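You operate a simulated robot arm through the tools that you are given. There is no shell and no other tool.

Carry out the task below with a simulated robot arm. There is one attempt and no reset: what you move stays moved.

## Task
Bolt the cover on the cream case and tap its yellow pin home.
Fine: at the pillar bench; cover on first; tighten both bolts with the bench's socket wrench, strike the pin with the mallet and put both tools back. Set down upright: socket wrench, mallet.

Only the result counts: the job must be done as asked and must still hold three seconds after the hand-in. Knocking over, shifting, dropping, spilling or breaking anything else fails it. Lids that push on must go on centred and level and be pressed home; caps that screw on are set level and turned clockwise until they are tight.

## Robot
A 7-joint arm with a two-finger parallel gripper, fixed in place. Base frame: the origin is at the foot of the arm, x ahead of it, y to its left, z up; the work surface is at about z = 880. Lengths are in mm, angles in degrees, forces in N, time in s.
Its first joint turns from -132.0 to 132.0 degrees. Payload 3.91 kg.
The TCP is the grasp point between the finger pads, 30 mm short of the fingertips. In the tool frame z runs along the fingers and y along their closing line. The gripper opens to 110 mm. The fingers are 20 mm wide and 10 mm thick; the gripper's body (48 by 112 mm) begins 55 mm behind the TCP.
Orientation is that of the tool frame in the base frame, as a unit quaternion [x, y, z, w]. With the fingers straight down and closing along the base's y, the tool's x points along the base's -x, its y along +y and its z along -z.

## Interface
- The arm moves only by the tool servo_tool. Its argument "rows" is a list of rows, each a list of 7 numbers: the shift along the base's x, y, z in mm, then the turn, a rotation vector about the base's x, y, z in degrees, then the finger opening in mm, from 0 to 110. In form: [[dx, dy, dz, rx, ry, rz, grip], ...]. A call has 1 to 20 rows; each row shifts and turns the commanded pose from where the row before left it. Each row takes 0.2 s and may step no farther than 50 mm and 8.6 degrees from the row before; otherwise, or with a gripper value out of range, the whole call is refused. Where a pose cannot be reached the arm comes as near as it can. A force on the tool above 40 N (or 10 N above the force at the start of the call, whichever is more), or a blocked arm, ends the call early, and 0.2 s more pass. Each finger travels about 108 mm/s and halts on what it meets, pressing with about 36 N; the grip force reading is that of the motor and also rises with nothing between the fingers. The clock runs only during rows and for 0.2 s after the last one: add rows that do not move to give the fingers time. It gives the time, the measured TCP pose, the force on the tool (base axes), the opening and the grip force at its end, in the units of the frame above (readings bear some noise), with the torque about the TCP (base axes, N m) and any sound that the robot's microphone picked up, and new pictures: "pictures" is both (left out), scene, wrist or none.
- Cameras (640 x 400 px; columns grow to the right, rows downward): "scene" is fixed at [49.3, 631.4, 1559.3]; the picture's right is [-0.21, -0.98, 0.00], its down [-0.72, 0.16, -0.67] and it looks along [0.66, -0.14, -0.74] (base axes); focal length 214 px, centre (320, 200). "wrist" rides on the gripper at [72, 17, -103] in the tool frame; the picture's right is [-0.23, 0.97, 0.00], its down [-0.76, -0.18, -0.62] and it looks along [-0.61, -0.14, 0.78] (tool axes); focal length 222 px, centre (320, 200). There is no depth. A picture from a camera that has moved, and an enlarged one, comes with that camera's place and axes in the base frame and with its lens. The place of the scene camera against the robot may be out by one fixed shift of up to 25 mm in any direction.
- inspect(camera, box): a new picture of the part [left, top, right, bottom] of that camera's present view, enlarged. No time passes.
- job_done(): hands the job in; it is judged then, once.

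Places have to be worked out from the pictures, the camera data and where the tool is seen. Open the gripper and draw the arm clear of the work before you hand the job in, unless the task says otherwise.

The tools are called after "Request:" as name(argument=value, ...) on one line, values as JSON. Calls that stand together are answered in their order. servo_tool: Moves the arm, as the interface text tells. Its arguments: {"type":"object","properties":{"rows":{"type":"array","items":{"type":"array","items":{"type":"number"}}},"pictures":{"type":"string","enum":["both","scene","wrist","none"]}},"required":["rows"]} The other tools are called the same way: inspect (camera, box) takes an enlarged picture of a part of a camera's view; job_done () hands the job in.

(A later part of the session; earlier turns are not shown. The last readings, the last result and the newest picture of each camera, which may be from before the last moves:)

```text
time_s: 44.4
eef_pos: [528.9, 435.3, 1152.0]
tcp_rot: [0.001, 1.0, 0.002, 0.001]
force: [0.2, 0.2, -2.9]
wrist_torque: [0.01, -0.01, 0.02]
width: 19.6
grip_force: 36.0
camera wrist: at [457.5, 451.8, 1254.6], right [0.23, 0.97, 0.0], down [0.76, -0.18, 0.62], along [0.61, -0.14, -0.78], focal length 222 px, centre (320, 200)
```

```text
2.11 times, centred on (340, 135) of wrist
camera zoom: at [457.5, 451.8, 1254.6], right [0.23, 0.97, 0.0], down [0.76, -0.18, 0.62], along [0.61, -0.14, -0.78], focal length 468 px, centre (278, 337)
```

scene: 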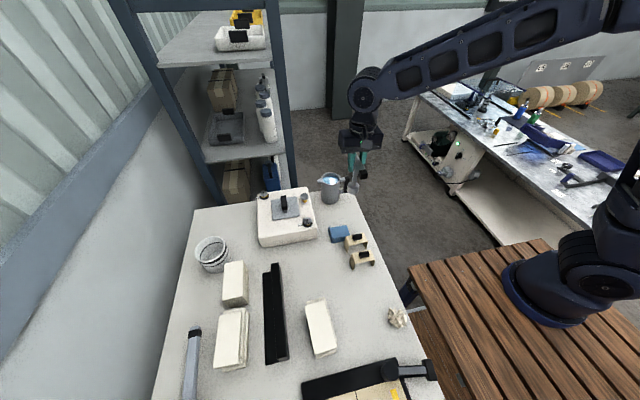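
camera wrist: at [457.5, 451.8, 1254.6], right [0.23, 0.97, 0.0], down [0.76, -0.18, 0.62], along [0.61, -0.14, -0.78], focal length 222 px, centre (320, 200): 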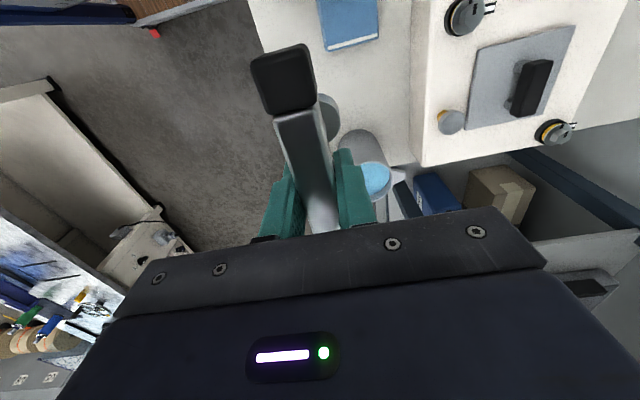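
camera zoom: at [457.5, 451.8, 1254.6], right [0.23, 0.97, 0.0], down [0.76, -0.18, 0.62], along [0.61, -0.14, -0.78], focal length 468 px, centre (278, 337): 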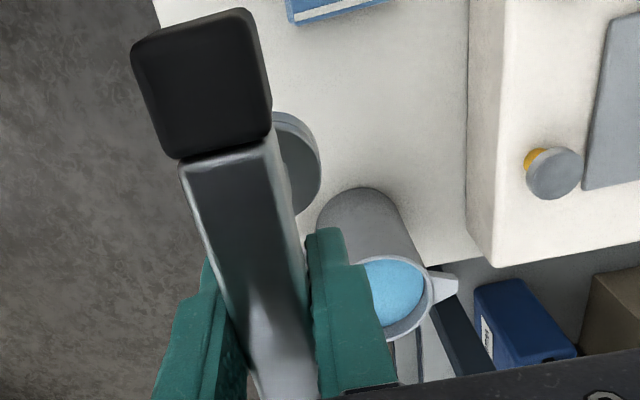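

The wrench is held straight. I'll take zoomed views of both bolts and the pin from here to triangulate them.

Request:
inspect(camera="wrist", box=[430, 0, 510, 50])

Request:
inspect(camera="wrist", box=[520, 100, 600, 150])

Request:
inspect(camera="wrist", box=[420, 95, 500, 145])

Request:
servo_tool(rows=[[-30, 35, 0, 0, 0, 0, 0], [-30, 35, 0, 0, 0, 0, 0], [-35, 30, 0, 0, 0, 0, 0], [0, 0, 0, 0, 0, 0, 0], [0, 0, 0, 0, 0, 0, 0]])

Request:
inspect(camera="wrist", box=[380, 40, 460, 90])

Request:
inspect(camera="wrist", box=[440, 110, 520, 200])

```text
8.00 times, centred on (470, 25) of wrist
camera zoom: at [457.5, 451.8, 1254.6], right [0.23, 0.97, 0.0], down [0.76, -0.18, 0.62], along [0.61, -0.14, -0.78], focal length 1777 px, centre (-880, 1600)
```

zoom: 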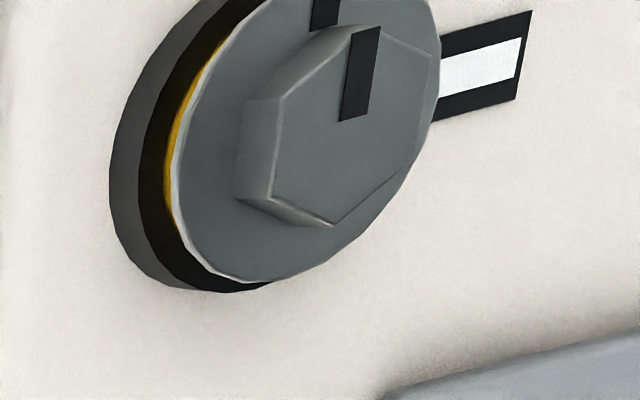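

```text
8.00 times, centred on (560, 125) of wrist
camera zoom: at [457.5, 451.8, 1254.6], right [0.23, 0.97, 0.0], down [0.76, -0.18, 0.62], along [0.61, -0.14, -0.78], focal length 1777 px, centre (-1600, 800)
```

zoom: 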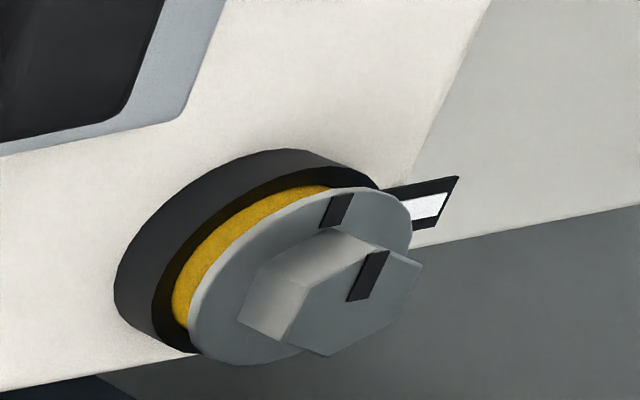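

```text
8.00 times, centred on (460, 120) of wrist
camera zoom: at [457.5, 451.8, 1254.6], right [0.23, 0.97, 0.0], down [0.76, -0.18, 0.62], along [0.61, -0.14, -0.78], focal length 1777 px, centre (-800, 840)
```

zoom: 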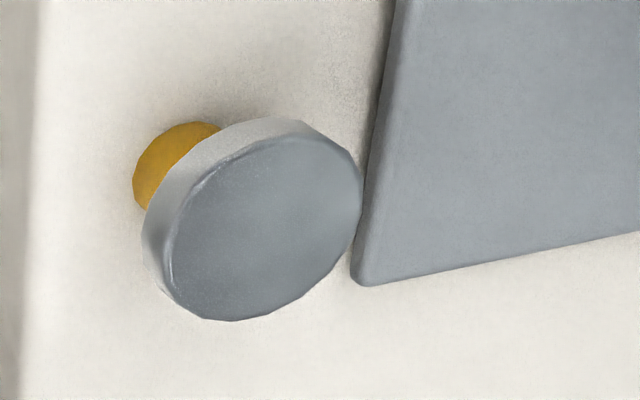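

```text
time_s: 45.6
eef_pos: [431.3, 538.9, 1149.6]
tcp_rot: [0.0, 1.0, 0.001, 0.0]
force: [-0.5, -0.6, -3.7]
wrist_torque: [0.02, -0.03, -0.04]
width: 19.8
grip_force: 36.2
camera wrist: at [360.8, 553.8, 1252.9], right [0.23, 0.97, 0.0], down [0.76, -0.18, 0.62], along [0.61, -0.14, -0.78], focal length 222 px, centre (320, 200)
```

scene: 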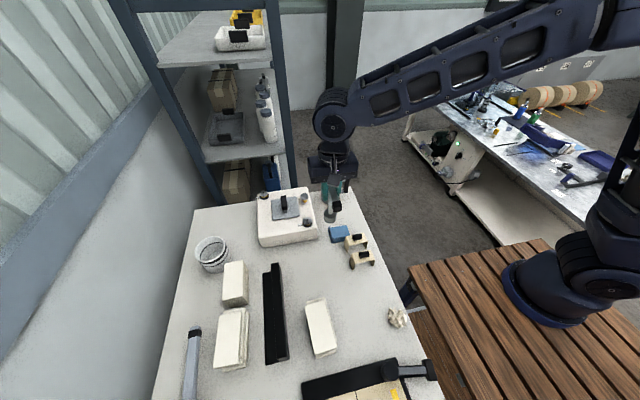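
wrist: 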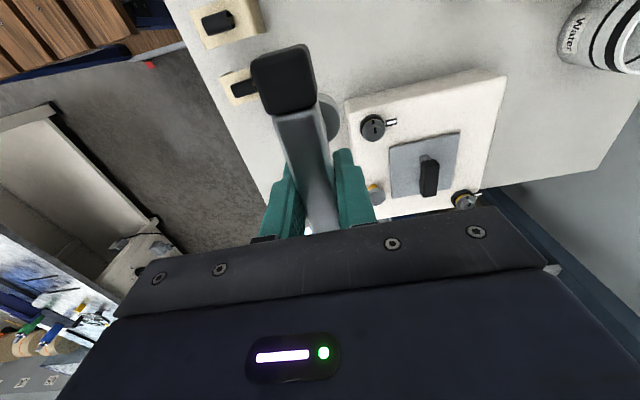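

```text
8.00 times, centred on (420, 65) of wrist
camera zoom: at [360.8, 553.8, 1252.9], right [0.23, 0.97, 0.0], down [0.76, -0.18, 0.62], along [0.61, -0.14, -0.78], focal length 1777 px, centre (-480, 1280)
```

zoom: 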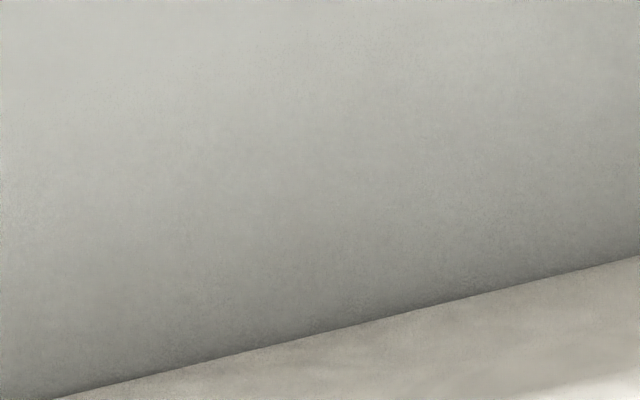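

```text
4.44 times, centred on (480, 155) of wrist
camera zoom: at [360.8, 553.8, 1252.9], right [0.23, 0.97, 0.0], down [0.76, -0.18, 0.62], along [0.61, -0.14, -0.78], focal length 987 px, centre (-391, 400)
```

zoom: 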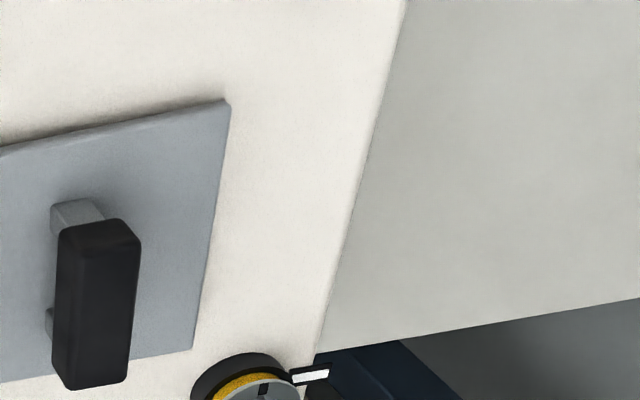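

Now zooms of bolt 1, bolt 2 and the pin from this second viewpoint.

Request:
inspect(camera="wrist", box=[340, 105, 420, 155])

Request:
inspect(camera="wrist", box=[430, 170, 510, 220])

Request:
inspect(camera="wrist", box=[340, 165, 420, 215])

```text
8.00 times, centred on (380, 130) of wrist
camera zoom: at [360.8, 553.8, 1252.9], right [0.23, 0.97, 0.0], down [0.76, -0.18, 0.62], along [0.61, -0.14, -0.78], focal length 1777 px, centre (-160, 760)
```

zoom: 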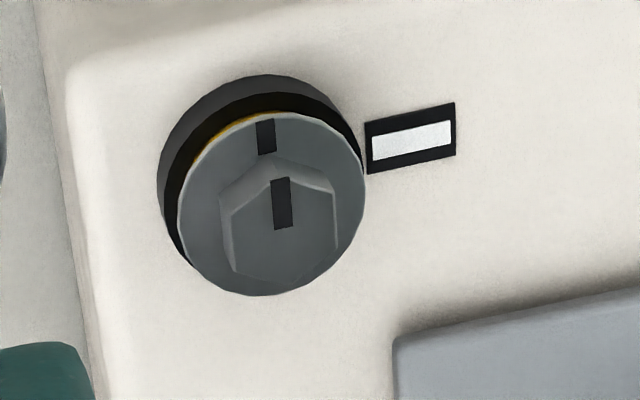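

```text
8.00 times, centred on (470, 195) of wrist
camera zoom: at [360.8, 553.8, 1252.9], right [0.23, 0.97, 0.0], down [0.76, -0.18, 0.62], along [0.61, -0.14, -0.78], focal length 1777 px, centre (-880, 240)
```

zoom: 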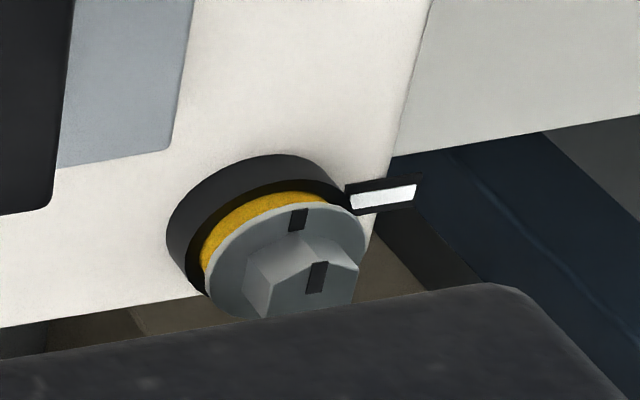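

```text
8.00 times, centred on (380, 190) of wrist
camera zoom: at [360.8, 553.8, 1252.9], right [0.23, 0.97, 0.0], down [0.76, -0.18, 0.62], along [0.61, -0.14, -0.78], focal length 1777 px, centre (-160, 280)
```

zoom: 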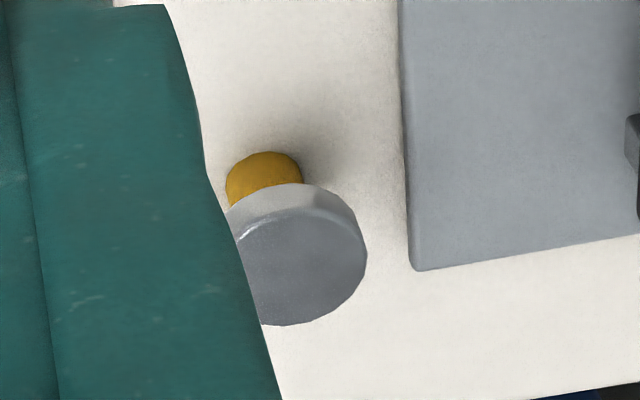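

The triangulation puts the bolt 1 hex top at about (485, 596.5, 980) and bolt 2 at about (642, 734, 981). The socket axis is roughly 5.5 mm behind the TCP in x. I'll move the socket above bolt 1 with clearance and check the alignment.

Request:
servo_tool(rows=[[15, 15, 0, 0, 0, 0, 0], [20, 20, 0, 0, 0, 0, 0], [15, 17, 0, 0, 0, 0, 0], [7.7, 8.4, -10, 0, 0, 0, 0], [0, 0, -20, 0, 0, 0, 0], [0, 0, -12, 0, 0, 0, 0], [0, 0, 0, 0, 0, 0, 0], [0, 0, 0, 0, 0, 0, 0]])

Request:
inspect(camera="scene", box=[280, 185, 340, 235])

Request:
inspect(camera="wrist", box=[240, 60, 440, 210])

```text
time_s: 47.4
eef_pos: [490.1, 598.0, 1109.0]
tcp_rot: [0.0, 1.0, 0.002, 0.0]
force: [-0.5, 0.4, -2.9]
wrist_torque: [0.0, -0.01, 0.04]
width: 19.8
grip_force: 36.1
camera wrist: at [418.9, 612.9, 1212.5], right [0.23, 0.97, 0.0], down [0.76, -0.18, 0.62], along [0.61, -0.14, -0.78], focal length 222 px, centre (320, 200)
```

scene: 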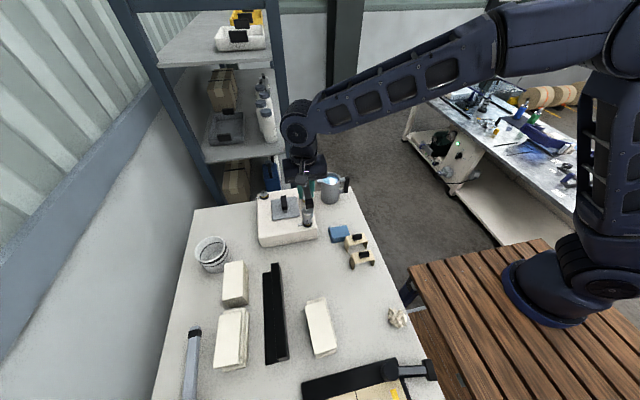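
wrist: 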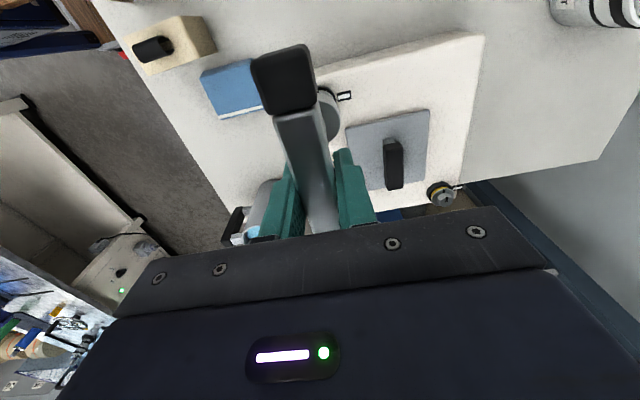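

```text
8.00 times, centred on (310, 210) of scene
camera zoom: at [49.3, 631.4, 1559.3], right [-0.21, -0.98, 0.0], down [-0.72, 0.16, -0.67], along [0.66, -0.14, -0.74], focal length 1716 px, centre (400, 120)
```

zoom: 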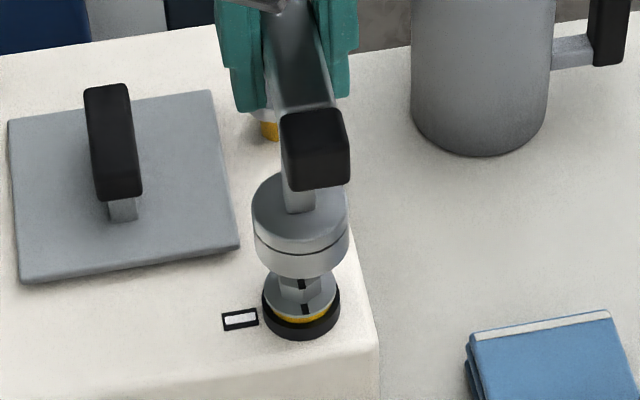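

```text
2.67 times, centred on (340, 135) of wrist
camera zoom: at [418.9, 612.9, 1212.5], right [0.23, 0.97, 0.0], down [0.76, -0.18, 0.62], along [0.61, -0.14, -0.78], focal length 592 px, centre (267, 373)
```

zoom: 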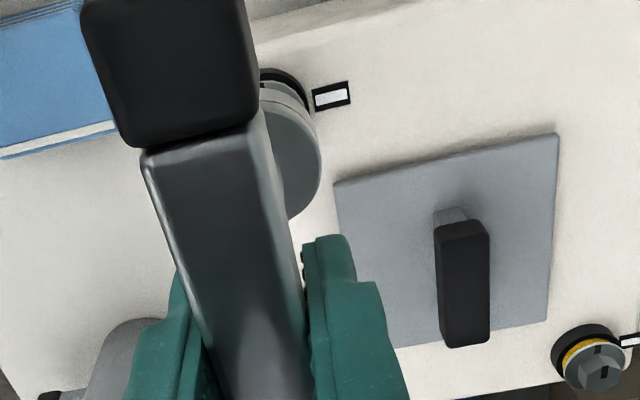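

The socket is slightly off: the scene view suggests moving about -3 mm in x and +2.2 mm in y. I'll correct, lower until just above the hex, and check again.

Request:
servo_tool(rows=[[-3, 2.2, 0, 0, 0, 0, 0], [0, 0, -10, 0, 0, 0, 0], [0, 0, -4, 0, 0, 0, 0], [0, 0, 0, 0, 0, 0, 0], [0, 0, 0, 0, 0, 0, 0]])

Request:
inspect(camera="scene", box=[290, 195, 330, 228])

Request:
inspect(camera="wrist", box=[290, 60, 390, 160])

```text
time_s: 48.6
eef_pos: [487.6, 599.4, 1095.2]
tcp_rot: [0.001, 1.0, 0.001, 0.001]
force: [0.5, 0.8, -2.7]
wrist_torque: [0.01, -0.03, 0.03]
width: 19.7
grip_force: 36.0
camera wrist: at [416.3, 614.7, 1197.5], right [0.23, 0.97, 0.0], down [0.76, -0.18, 0.62], along [0.61, -0.14, -0.78], focal length 222 px, centre (320, 200)
```

scene: 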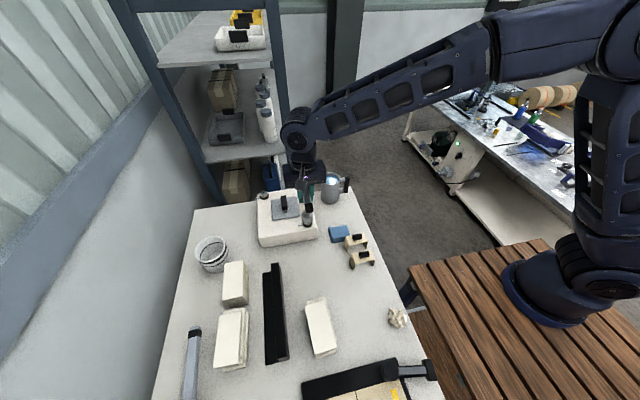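
wrist: 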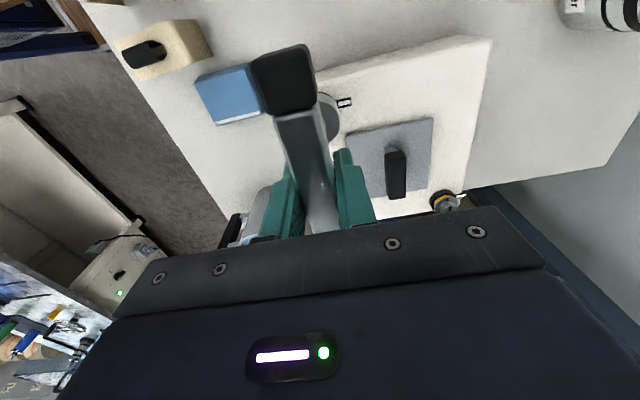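

```text
12.12 times, centred on (310, 212) of scene
camera zoom: at [49.3, 631.4, 1559.3], right [-0.21, -0.98, 0.0], down [-0.72, 0.16, -0.67], along [0.66, -0.14, -0.74], focal length 2600 px, centre (441, 61)
```

zoom: 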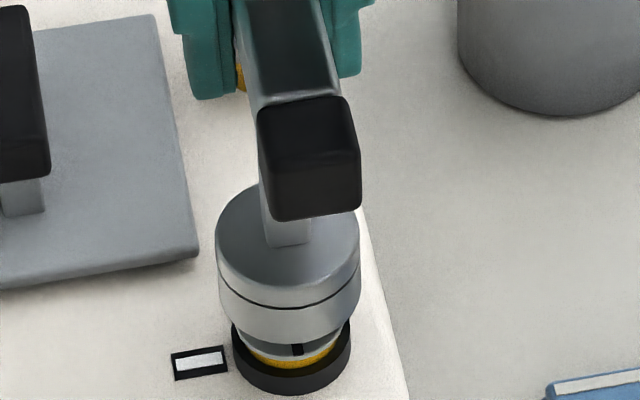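

```text
4.00 times, centred on (340, 110) of wrist
camera zoom: at [416.3, 614.7, 1197.5], right [0.23, 0.97, 0.0], down [0.76, -0.18, 0.62], along [0.61, -0.14, -0.78], focal length 888 px, centre (240, 560)
```

zoom: 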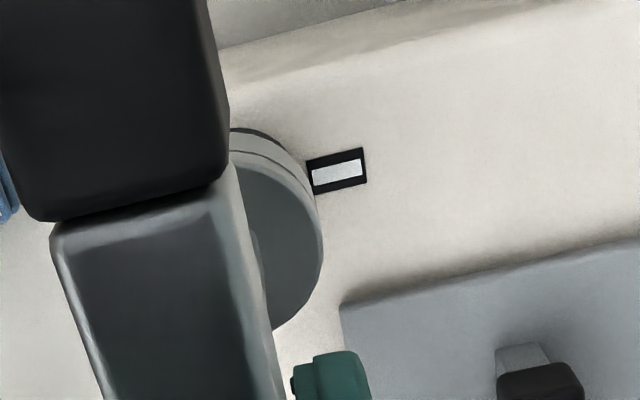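

I'll zoom in further on the socket–bolt interface to judge the x alignment.

Request:
inspect(camera="scene", box=[300, 208, 324, 228])

Request:
inspect(camera="wrist", box=[335, 80, 385, 145])

```text
16.00 times, centred on (312, 218) of scene
camera zoom: at [49.3, 631.4, 1559.3], right [-0.21, -0.98, 0.0], down [-0.72, 0.16, -0.67], along [0.66, -0.14, -0.74], focal length 3432 px, centre (448, -88)
```

zoom: 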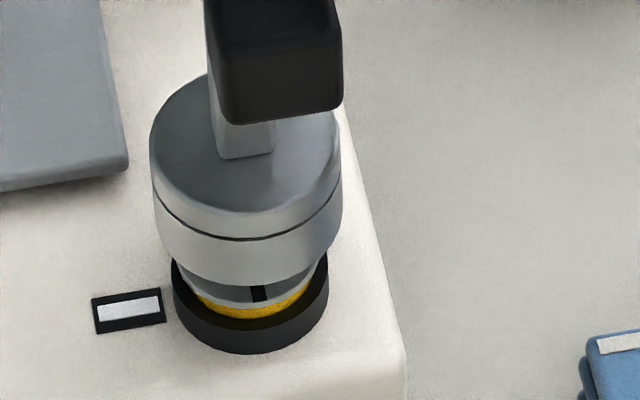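

```text
6.15 times, centred on (360, 112) of wrist
camera zoom: at [416.3, 614.7, 1197.5], right [0.23, 0.97, 0.0], down [0.76, -0.18, 0.62], along [0.61, -0.14, -0.78], focal length 1367 px, centre (74, 738)
```

zoom: 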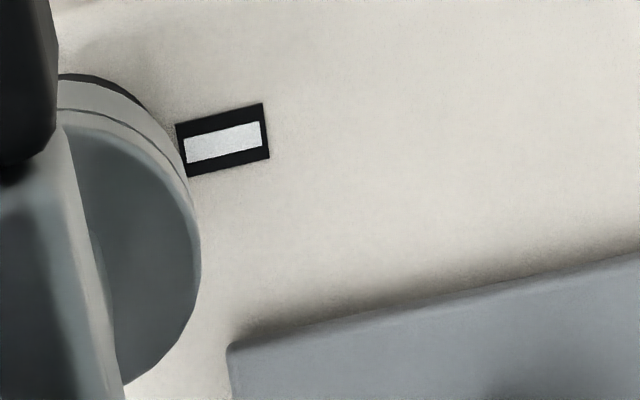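

The combined views suggest the socket should move about +3 mm in x and +1 mm in y. I'll apply that and lower gently onto the hex.

Request:
servo_tool(rows=[[3, 1, 0, 0, 0, 0, 0], [0, 0, -2, 0, 0, 0, 0], [0, 0, -2, 0, 0, 0, 0], [0, 0, -2, 0, 0, 0, 0], [0, 0, 0, 0, 0, 0, 0]], pictures="none")

Request:
servo_tool(rows=[[0, 0, -2, 0, 0, 0, 0], [0, 0, -2, 0, 0, 0, 0], [0, 0, -2, 0, 0, 0, 0], [0, 0, 0, 0, 0, 0, 0]])

Request:
inspect(camera="scene", box=[296, 200, 326, 228])

```text
time_s: 49.8
eef_pos: [490.2, 599.0, 1089.6]
tcp_rot: [0.002, 1.0, 0.001, 0.001]
force: [0.4, 0.1, -3.1]
wrist_torque: [-0.04, -0.05, 0.0]
width: 19.7
grip_force: 36.0
```

```text
time_s: 50.8
eef_pos: [489.0, 601.3, 1082.6]
tcp_rot: [0.001, 1.0, 0.001, 0.001]
force: [0.1, 0.5, -2.5]
wrist_torque: [-0.02, 0.0, 0.03]
width: 19.8
grip_force: 36.8
camera wrist: at [419.1, 615.5, 1185.5], right [0.23, 0.97, 0.0], down [0.76, -0.18, 0.62], along [0.61, -0.14, -0.78], focal length 222 px, centre (320, 200)
```

scene: 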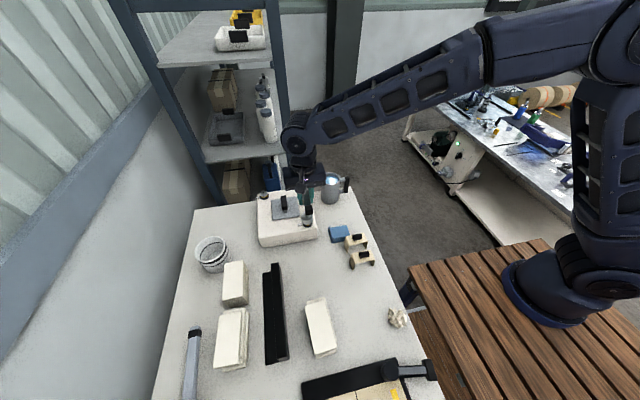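
wrist: 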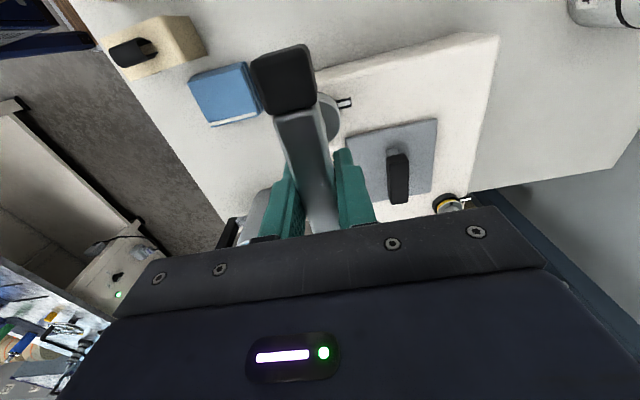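

```text
14.29 times, centred on (311, 214) of scene
camera zoom: at [49.3, 631.4, 1559.3], right [-0.21, -0.98, 0.0], down [-0.72, 0.16, -0.67], along [0.66, -0.14, -0.74], focal length 3064 px, centre (449, 0)
```

zoom: 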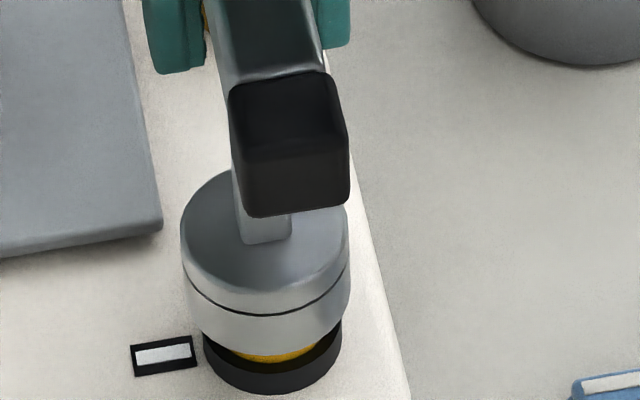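

The socket is now about 8 mm below the hex top with no contact force, so the hex is inside it. I'll continue down until it seats.

Request:
servo_tool(rows=[[0, 0, -2, 0, 0, 0, 0], [0, 0, -2, 0, 0, 0, 0], [0, 0, 0, 0, 0, 0, 0]], pictures="none")

Request:
servo_tool(rows=[[0, 0, -1.5, 0, 0, 0, 0], [0, 0, -1.5, 0, 0, 0, 0], [0, 0, 0, 0, 0, 0, 0]])

Request:
inspect(camera="scene", box=[296, 200, 326, 228])

```text
time_s: 51.6
eef_pos: [489.5, 600.3, 1079.7]
tcp_rot: [0.001, 1.0, 0.001, 0.001]
force: [-0.6, 0.4, -2.6]
wrist_torque: [-0.01, -0.04, 0.03]
width: 19.7
grip_force: 36.2
```

```text
time_s: 52.4
eef_pos: [490.1, 601.2, 1076.9]
tcp_rot: [0.0, 1.0, 0.003, 0.002]
force: [0.3, 2.1, 16.0]
wrist_torque: [-0.03, 0.09, -0.09]
width: 19.9
grip_force: 35.6
camera wrist: at [418.6, 615.4, 1180.3], right [0.23, 0.97, 0.01], down [0.76, -0.18, 0.62], along [0.61, -0.14, -0.78], focal length 222 px, centre (320, 200)
```

scene: 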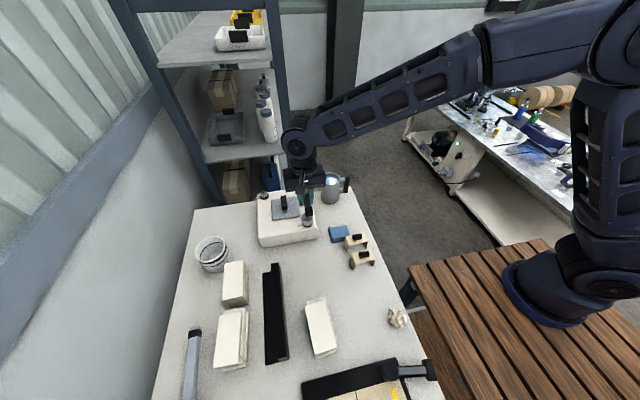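
wrist: 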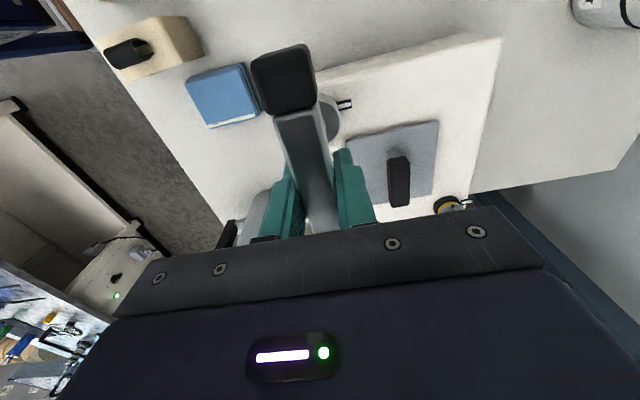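

```text
14.29 times, centred on (311, 214) of scene
camera zoom: at [49.3, 631.4, 1559.3], right [-0.21, -0.98, 0.0], down [-0.72, 0.16, -0.67], along [0.66, -0.14, -0.74], focal length 3064 px, centre (449, 0)
```

zoom: 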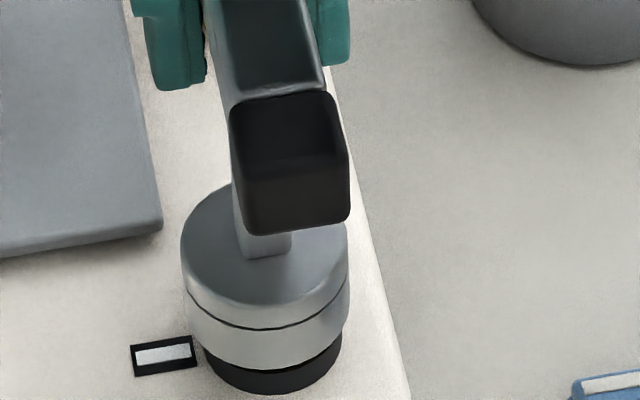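

The socket is seated (16 N contact at TCP z≈1077). I'll start turning clockwise about the socket axis, beginning with 30°, and watch the torque.

Request:
servo_tool(rows=[[-0.05, -0.78, 0, 0, 0, -7.5, 0], [-0.15, -0.77, 0, 0, 0, -7.5, 0], [-0.26, -0.75, 0, 0, 0, -7.5, 0], [-0.34, -0.7, 0, 0, 0, -7.5, 0]])

Request:
inspect(camera="scene", box=[290, 190, 330, 228])

```text
time_s: 53.4
eef_pos: [488.8, 597.9, 1076.1]
tcp_rot: [0.261, 0.965, 0.001, 0.002]
force: [2.0, 1.4, 7.8]
wrist_torque: [-0.02, -0.21, 0.08]
width: 19.9
grip_force: 36.2
camera wrist: at [435.8, 646.8, 1178.7], right [0.69, 0.73, 0.0], down [0.57, -0.54, 0.62], along [0.46, -0.43, -0.78], focal length 222 px, centre (320, 200)
```

scene: 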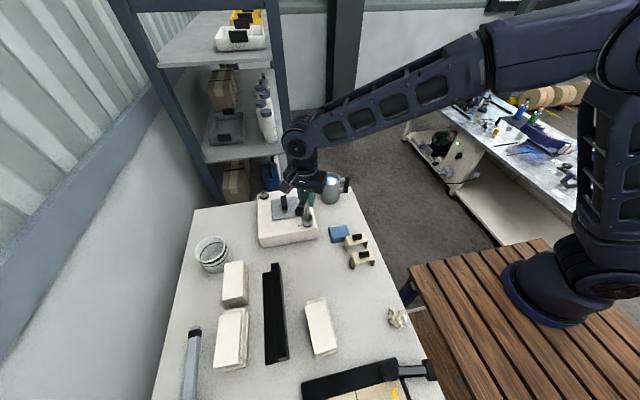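
wrist: 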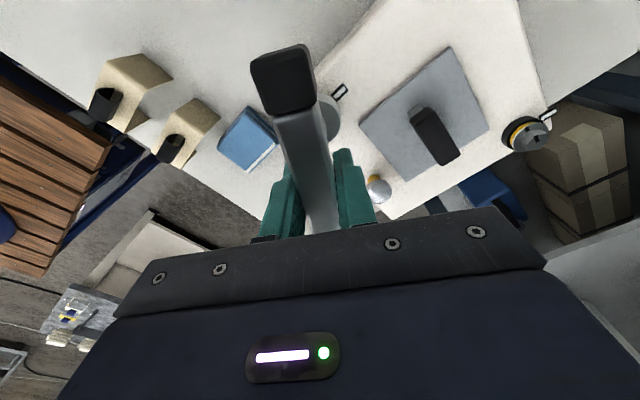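

```text
10.53 times, centred on (310, 209) of scene
camera zoom: at [49.3, 631.4, 1559.3], right [-0.21, -0.98, 0.0], down [-0.72, 0.16, -0.67], along [0.66, -0.14, -0.74], focal length 2258 px, centre (425, 105)
```

zoom: 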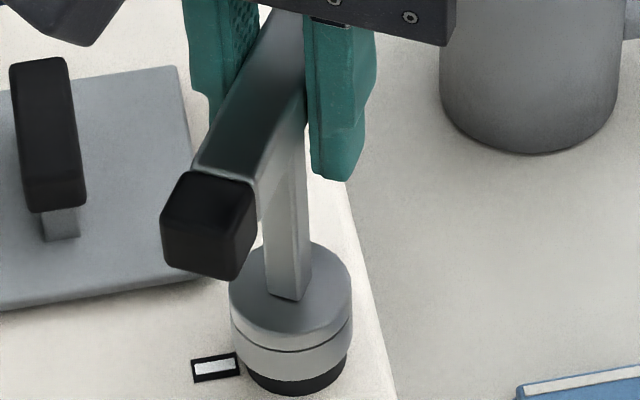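

The wrench turned with low torque and sank slightly, and the joint is turning. Continuing clockwise while keeping light downward pressure.

Request:
servo_tool(rows=[[-0.44, -0.65, -0.2, 0, 0, -7.5, 0], [-0.52, -0.59, -0.2, 0, 0, -7.5, 0], [-0.59, -0.52, -0.2, 0, 0, -7.5, 0], [-0.65, -0.44, -0.2, 0, 0, -7.5, 0]], pictures="none")

Request:
servo_tool(rows=[[-0.7, -0.34, -0.2, 0, 0, -7.5, 0], [-0.75, -0.26, -0.2, 0, 0, -7.5, 0], [-0.77, -0.15, -0.2, 0, 0, -7.5, 0]], pictures="none")

Request:
servo_tool(rows=[[-0.78, -0.05, -0.1, 0, 0, -7.5, 0]])

Request:
inspect(camera="scene", box=[290, 190, 330, 228])

```text
time_s: 54.4
eef_pos: [486.3, 594.7, 1073.9]
tcp_rot: [0.501, 0.865, 0.0, 0.001]
force: [0.4, -0.2, -2.9]
wrist_torque: [0.01, 0.0, 0.19]
width: 19.8
grip_force: 35.6
```

```text
time_s: 55.2
eef_pos: [484.0, 593.5, 1074.2]
tcp_rot: [0.661, 0.751, 0.0, 0.001]
force: [-0.3, -0.8, -3.1]
wrist_torque: [-0.03, 0.0, 0.2]
width: 19.7
grip_force: 36.1
```

```text
time_s: 55.6
eef_pos: [482.9, 593.9, 1074.7]
tcp_rot: [0.708, 0.706, 0.0, 0.001]
force: [0.0, -0.8, -3.7]
wrist_torque: [0.01, -0.01, 0.21]
width: 19.7
grip_force: 35.6
camera wrist: at [502.1, 665.7, 1177.4], right [0.97, -0.23, 0.0], down [-0.18, -0.76, 0.62], along [-0.14, -0.61, -0.78], focal length 222 px, centre (320, 200)
```

scene: 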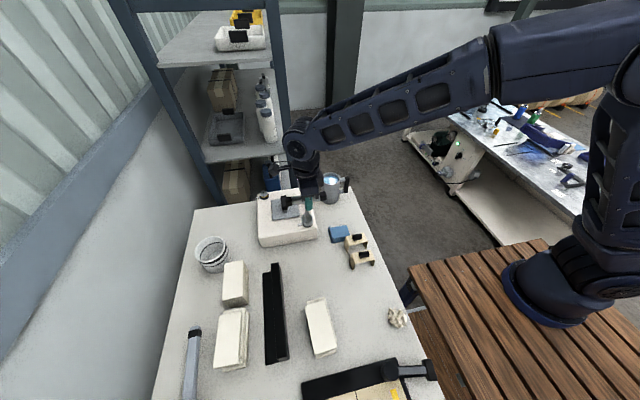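
wrist: 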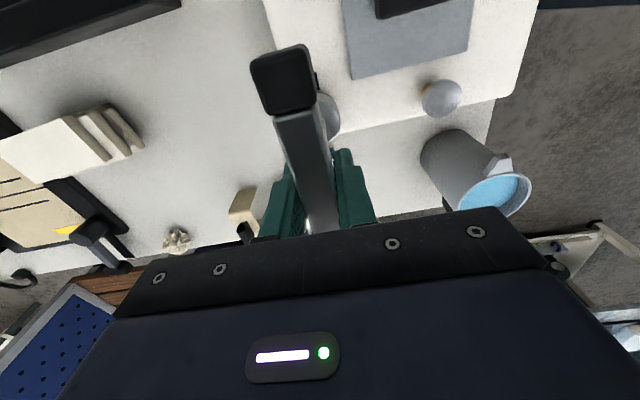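

```text
10.53 times, centred on (310, 209) of scene
camera zoom: at [49.3, 631.4, 1559.3], right [-0.21, -0.98, 0.0], down [-0.72, 0.16, -0.67], along [0.66, -0.14, -0.74], focal length 2258 px, centre (425, 105)
```

zoom: 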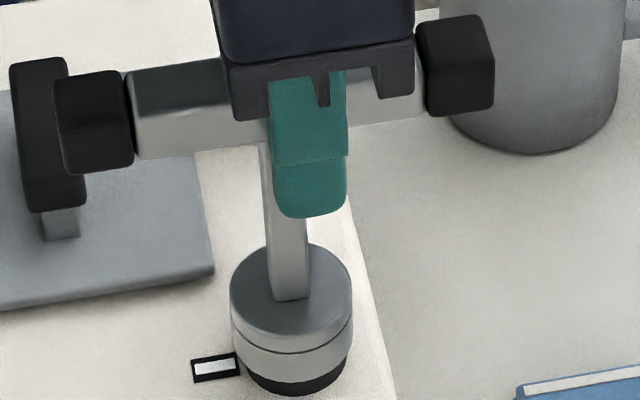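

90° done with a steady 0.2 N·m. The bolt may need more turning until the torque rises, so I'll continue in small checked steps.

Request:
servo_tool(rows=[[-0.78, 0.05, -0.2, 0, 0, -7.5, 0], [-0.77, 0.15, -0.2, 0, 0, -7.5, 0]], pictures="none")

Request:
servo_tool(rows=[[-0.75, 0.26, -0.2, 0, 0, -7.5, 0], [-0.7, 0.34, -0.2, 0, 0, -7.5, 0]])

Request:
inspect(camera="scene", box=[290, 190, 330, 228])

```text
time_s: 56.2
eef_pos: [481.8, 593.9, 1073.8]
tcp_rot: [0.795, 0.607, -0.001, 0.001]
force: [0.2, 0.5, -3.4]
wrist_torque: [0.02, -0.01, 0.64]
width: 20.2
grip_force: 35.7
```

```text
time_s: 56.8
eef_pos: [481.6, 594.4, 1074.0]
tcp_rot: [0.867, 0.498, 0.0, 0.003]
force: [0.5, -0.3, -3.3]
wrist_torque: [0.03, 0.05, 1.05]
width: 21.7
grip_force: 36.2
camera wrist: at [534.2, 647.9, 1176.6], right [0.73, -0.69, 0.0], down [-0.54, -0.57, 0.62], along [-0.43, -0.46, -0.78], focal length 222 px, centre (320, 200)
```

scene: 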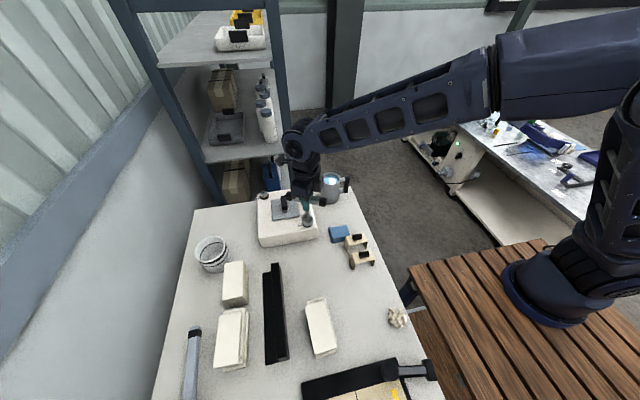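
wrist: 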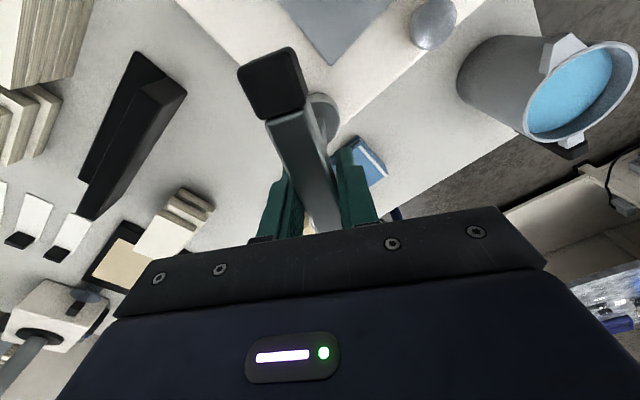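

```text
10.53 times, centred on (310, 209) of scene
camera zoom: at [49.3, 631.4, 1559.3], right [-0.21, -0.98, 0.0], down [-0.72, 0.16, -0.67], along [0.66, -0.14, -0.74], focal length 2258 px, centre (425, 105)
```

zoom: 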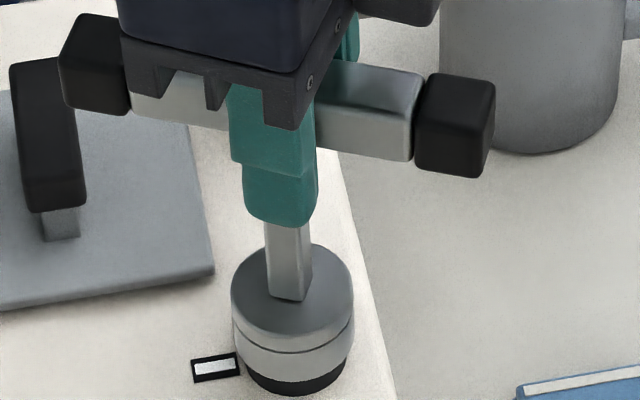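

Torque rose to about 1 N·m and the bar is starting to work against the fingers, so bolt 1 looks tight. I'll lift the wrench off and look at the bolt's pointer.

Request:
servo_tool(rows=[[0, 0, 2, 0, 0, 3, 0], [0, 0, 5, 0, 0, 0, 0], [0, 0, 10, 0, 0, 0, 0], [0, 0, 20, 0, 0, 0, 0], [0, 0, 20, 0, 0, 0, 0], [0, 0, 0, 0, 0, 0, 0]])

Request:
inspect(camera="scene", box=[290, 190, 330, 228])

Request:
inspect(camera="scene", box=[298, 212, 318, 228])

```text
time_s: 58.2
eef_pos: [480.6, 595.9, 1130.9]
tcp_rot: [0.853, 0.522, -0.001, 0.002]
force: [-0.1, -0.4, -3.2]
wrist_torque: [-0.02, 0.0, 0.0]
width: 19.7
grip_force: 36.5
camera wrist: at [530.5, 651.4, 1234.0], right [0.76, -0.65, 0.0], down [-0.51, -0.59, 0.62], along [-0.4, -0.48, -0.78], focal length 222 px, centre (320, 200)
```

scene: 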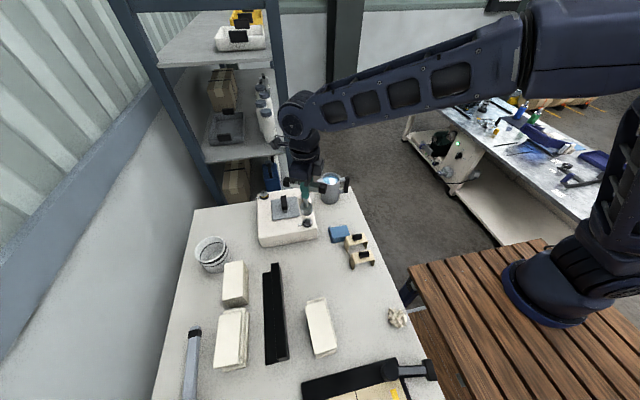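
wrist: 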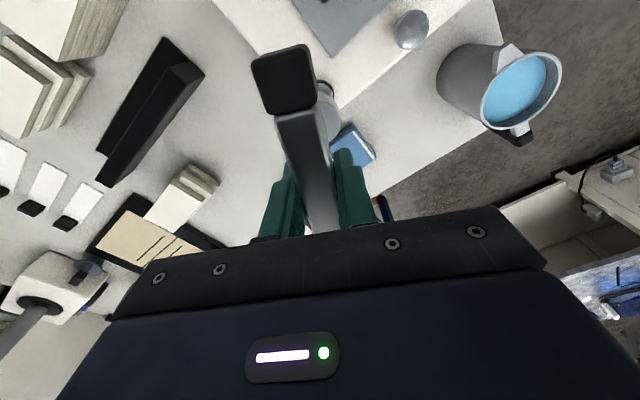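

```text
10.53 times, centred on (310, 209) of scene
camera zoom: at [49.3, 631.4, 1559.3], right [-0.21, -0.98, 0.0], down [-0.72, 0.16, -0.67], along [0.66, -0.14, -0.74], focal length 2258 px, centre (425, 105)
```

zoom: 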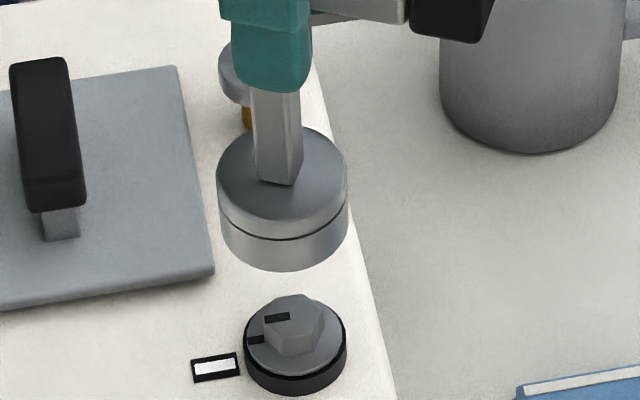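

```text
16.00 times, centred on (308, 220) of scene
camera zoom: at [49.3, 631.4, 1559.3], right [-0.21, -0.98, 0.0], down [-0.72, 0.16, -0.67], along [0.66, -0.14, -0.74], focal length 3432 px, centre (512, -120)
```

zoom: 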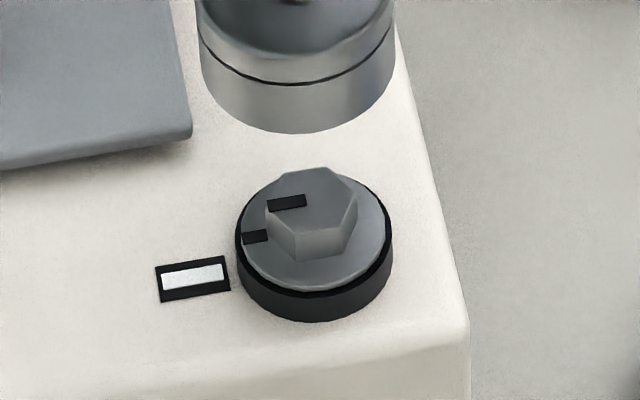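

Bolt 1 is tight: the yellow band is gone and its pointer lines up with the window. I'll rotate back while moving above bolt 2.

Request:
servo_tool(rows=[[8, 7, 5, 0, 0, 7.3, 0], [10, 9, 0, 0, 0, 7.3, 0], [10, 9, 0, 0, 0, 7.3, 0], [10, 9, 0, 0, 0, 7.3, 0], [10, 9, 0, 0, 0, 7.3, 0], [10, 9, 0, 0, 0, 7.3, 0], [10, 9, 0, 0, 0, 7.3, 0], [10, 9, 0, 0, 0, 7.3, 0], [10, 9, 0, 0, 0, 7.3, 0], [10, 9, 0, 0, 0, 7.3, 0], [10, 9, 0, 0, 0, 7.3, 0], [10, 9, 0, 0, 0, 7.3, 0], [10, 9, 0, 0, 0, 7.3, 0], [10, 9, 0, 0, 0, 7.3, 0], [10, 9, 0, 0, 0, 7.3, 0], [10, 7, 0, 0, 0, 7.3, 0], [5, 0, 0, 0, 0, 0, 0], [0, 0, 0, 0, 0, 0, 0]])

Request:
inspect(camera="scene", box=[245, 165, 305, 215])

Request:
inspect(camera="wrist", box=[240, 60, 440, 210])

```text
time_s: 62.0
eef_pos: [643.8, 734.6, 1135.4]
tcp_rot: [0.002, 1.0, 0.002, 0.0]
force: [0.8, 0.2, -2.0]
wrist_torque: [0.01, -0.04, 0.0]
width: 19.6
grip_force: 36.0
camera wrist: at [573.5, 751.1, 1238.3], right [0.23, 0.97, 0.0], down [0.76, -0.18, 0.62], along [0.61, -0.14, -0.78], focal length 222 px, centre (320, 200)
```

scene: 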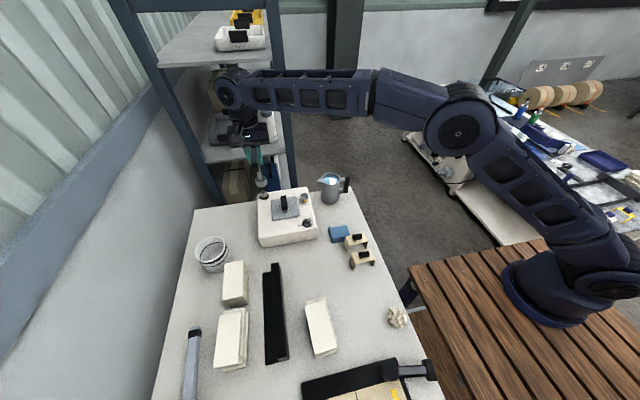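
wrist: 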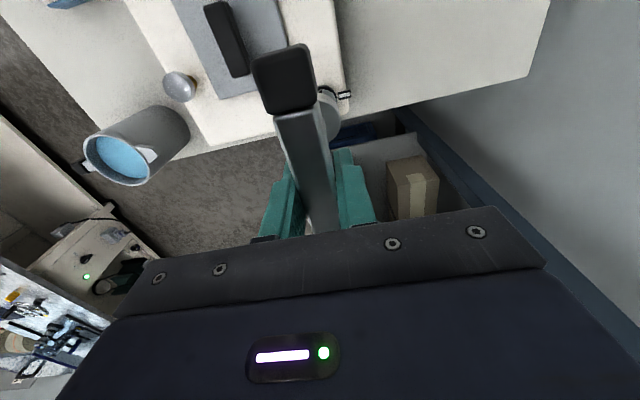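

```text
8.00 times, centred on (275, 190) of scene
camera zoom: at [49.3, 631.4, 1559.3], right [-0.21, -0.98, 0.0], down [-0.72, 0.16, -0.67], along [0.66, -0.14, -0.74], focal length 1716 px, centre (680, 280)
```

zoom: 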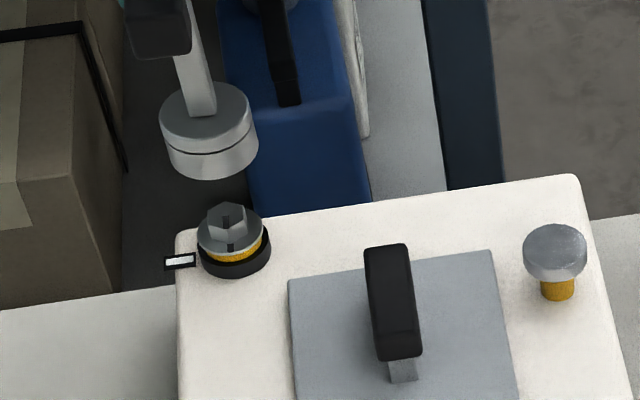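

```text
2.67 times, centred on (340, 135) of wrist
camera zoom: at [573.5, 751.1, 1238.3], right [0.23, 0.97, 0.0], down [0.76, -0.18, 0.62], along [0.61, -0.14, -0.78], focal length 592 px, centre (267, 373)
```

zoom: 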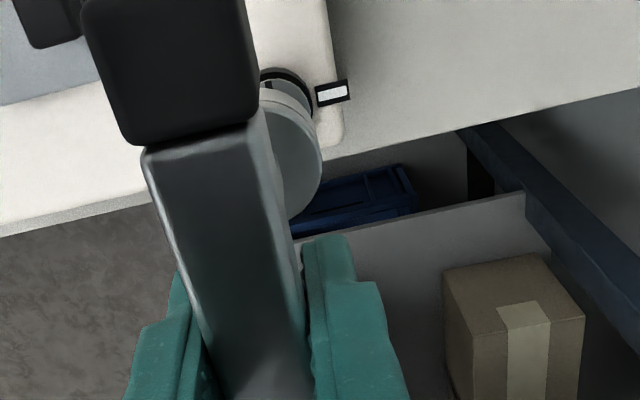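

Using the window marker's offset at bolt 1 as the reference, the tool needs about +6 mm in x and +3.8 mm in y here. I'll apply that, lower part way, and re-measure.

Request:
servo_tool(rows=[[6.2, 3.8, 0, 0, 0, 0, 0], [0, 0, -15, 0, 0, 0, 0], [0, 0, -15, 0, 0, 0, 0], [0, 0, -8, 0, 0, 0, 0], [0, 0, 0, 0, 0, 0, 0], [0, 0, 0, 0, 0, 0, 0]])

Request:
inspect(camera="scene", box=[250, 175, 290, 205])

Request:
inspect(camera="wrist", box=[335, 80, 385, 145])

```text
time_s: 63.4
eef_pos: [650.9, 737.4, 1097.5]
tcp_rot: [0.003, 1.0, 0.001, 0.0]
force: [0.4, 0.0, -2.6]
wrist_torque: [-0.01, -0.02, -0.01]
width: 19.9
grip_force: 35.8
camera wrist: at [579.6, 753.7, 1200.4], right [0.23, 0.97, 0.0], down [0.76, -0.18, 0.62], along [0.61, -0.14, -0.78], focal length 222 px, centre (320, 200)
```

scene: 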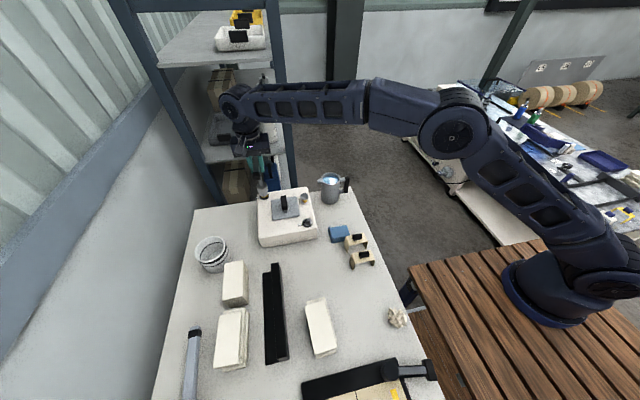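
wrist: 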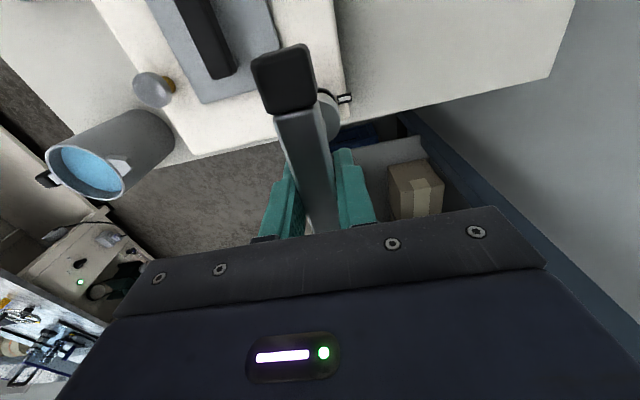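

```text
13.33 times, centred on (270, 190) of scene
camera zoom: at [49.3, 631.4, 1559.3], right [-0.21, -0.98, 0.0], down [-0.72, 0.16, -0.67], along [0.66, -0.14, -0.74], focal length 2860 px, centre (987, 333)
```

zoom: 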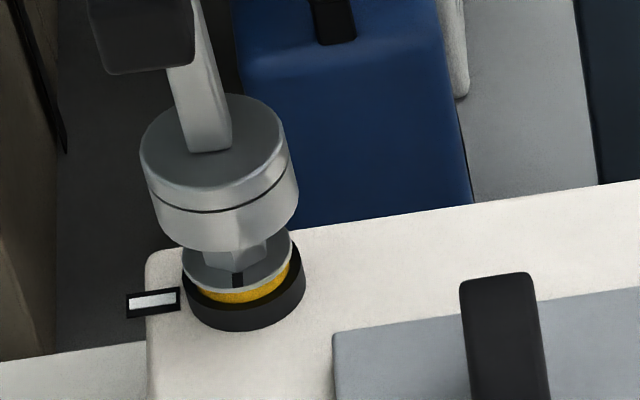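

```text
6.15 times, centred on (360, 112) of wrist
camera zoom: at [579.6, 753.7, 1200.4], right [0.23, 0.97, 0.0], down [0.76, -0.18, 0.62], along [0.61, -0.14, -0.78], focal length 1367 px, centre (74, 738)
```

zoom: 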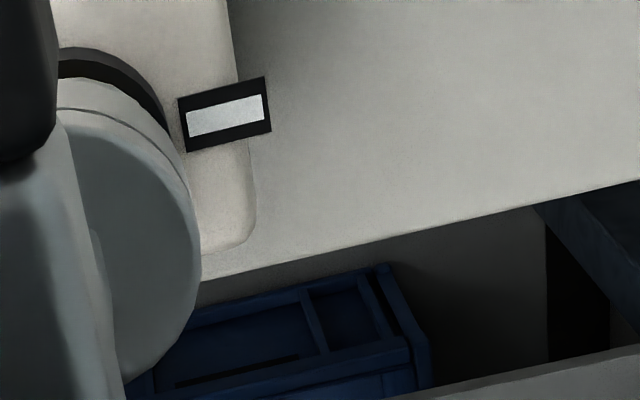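

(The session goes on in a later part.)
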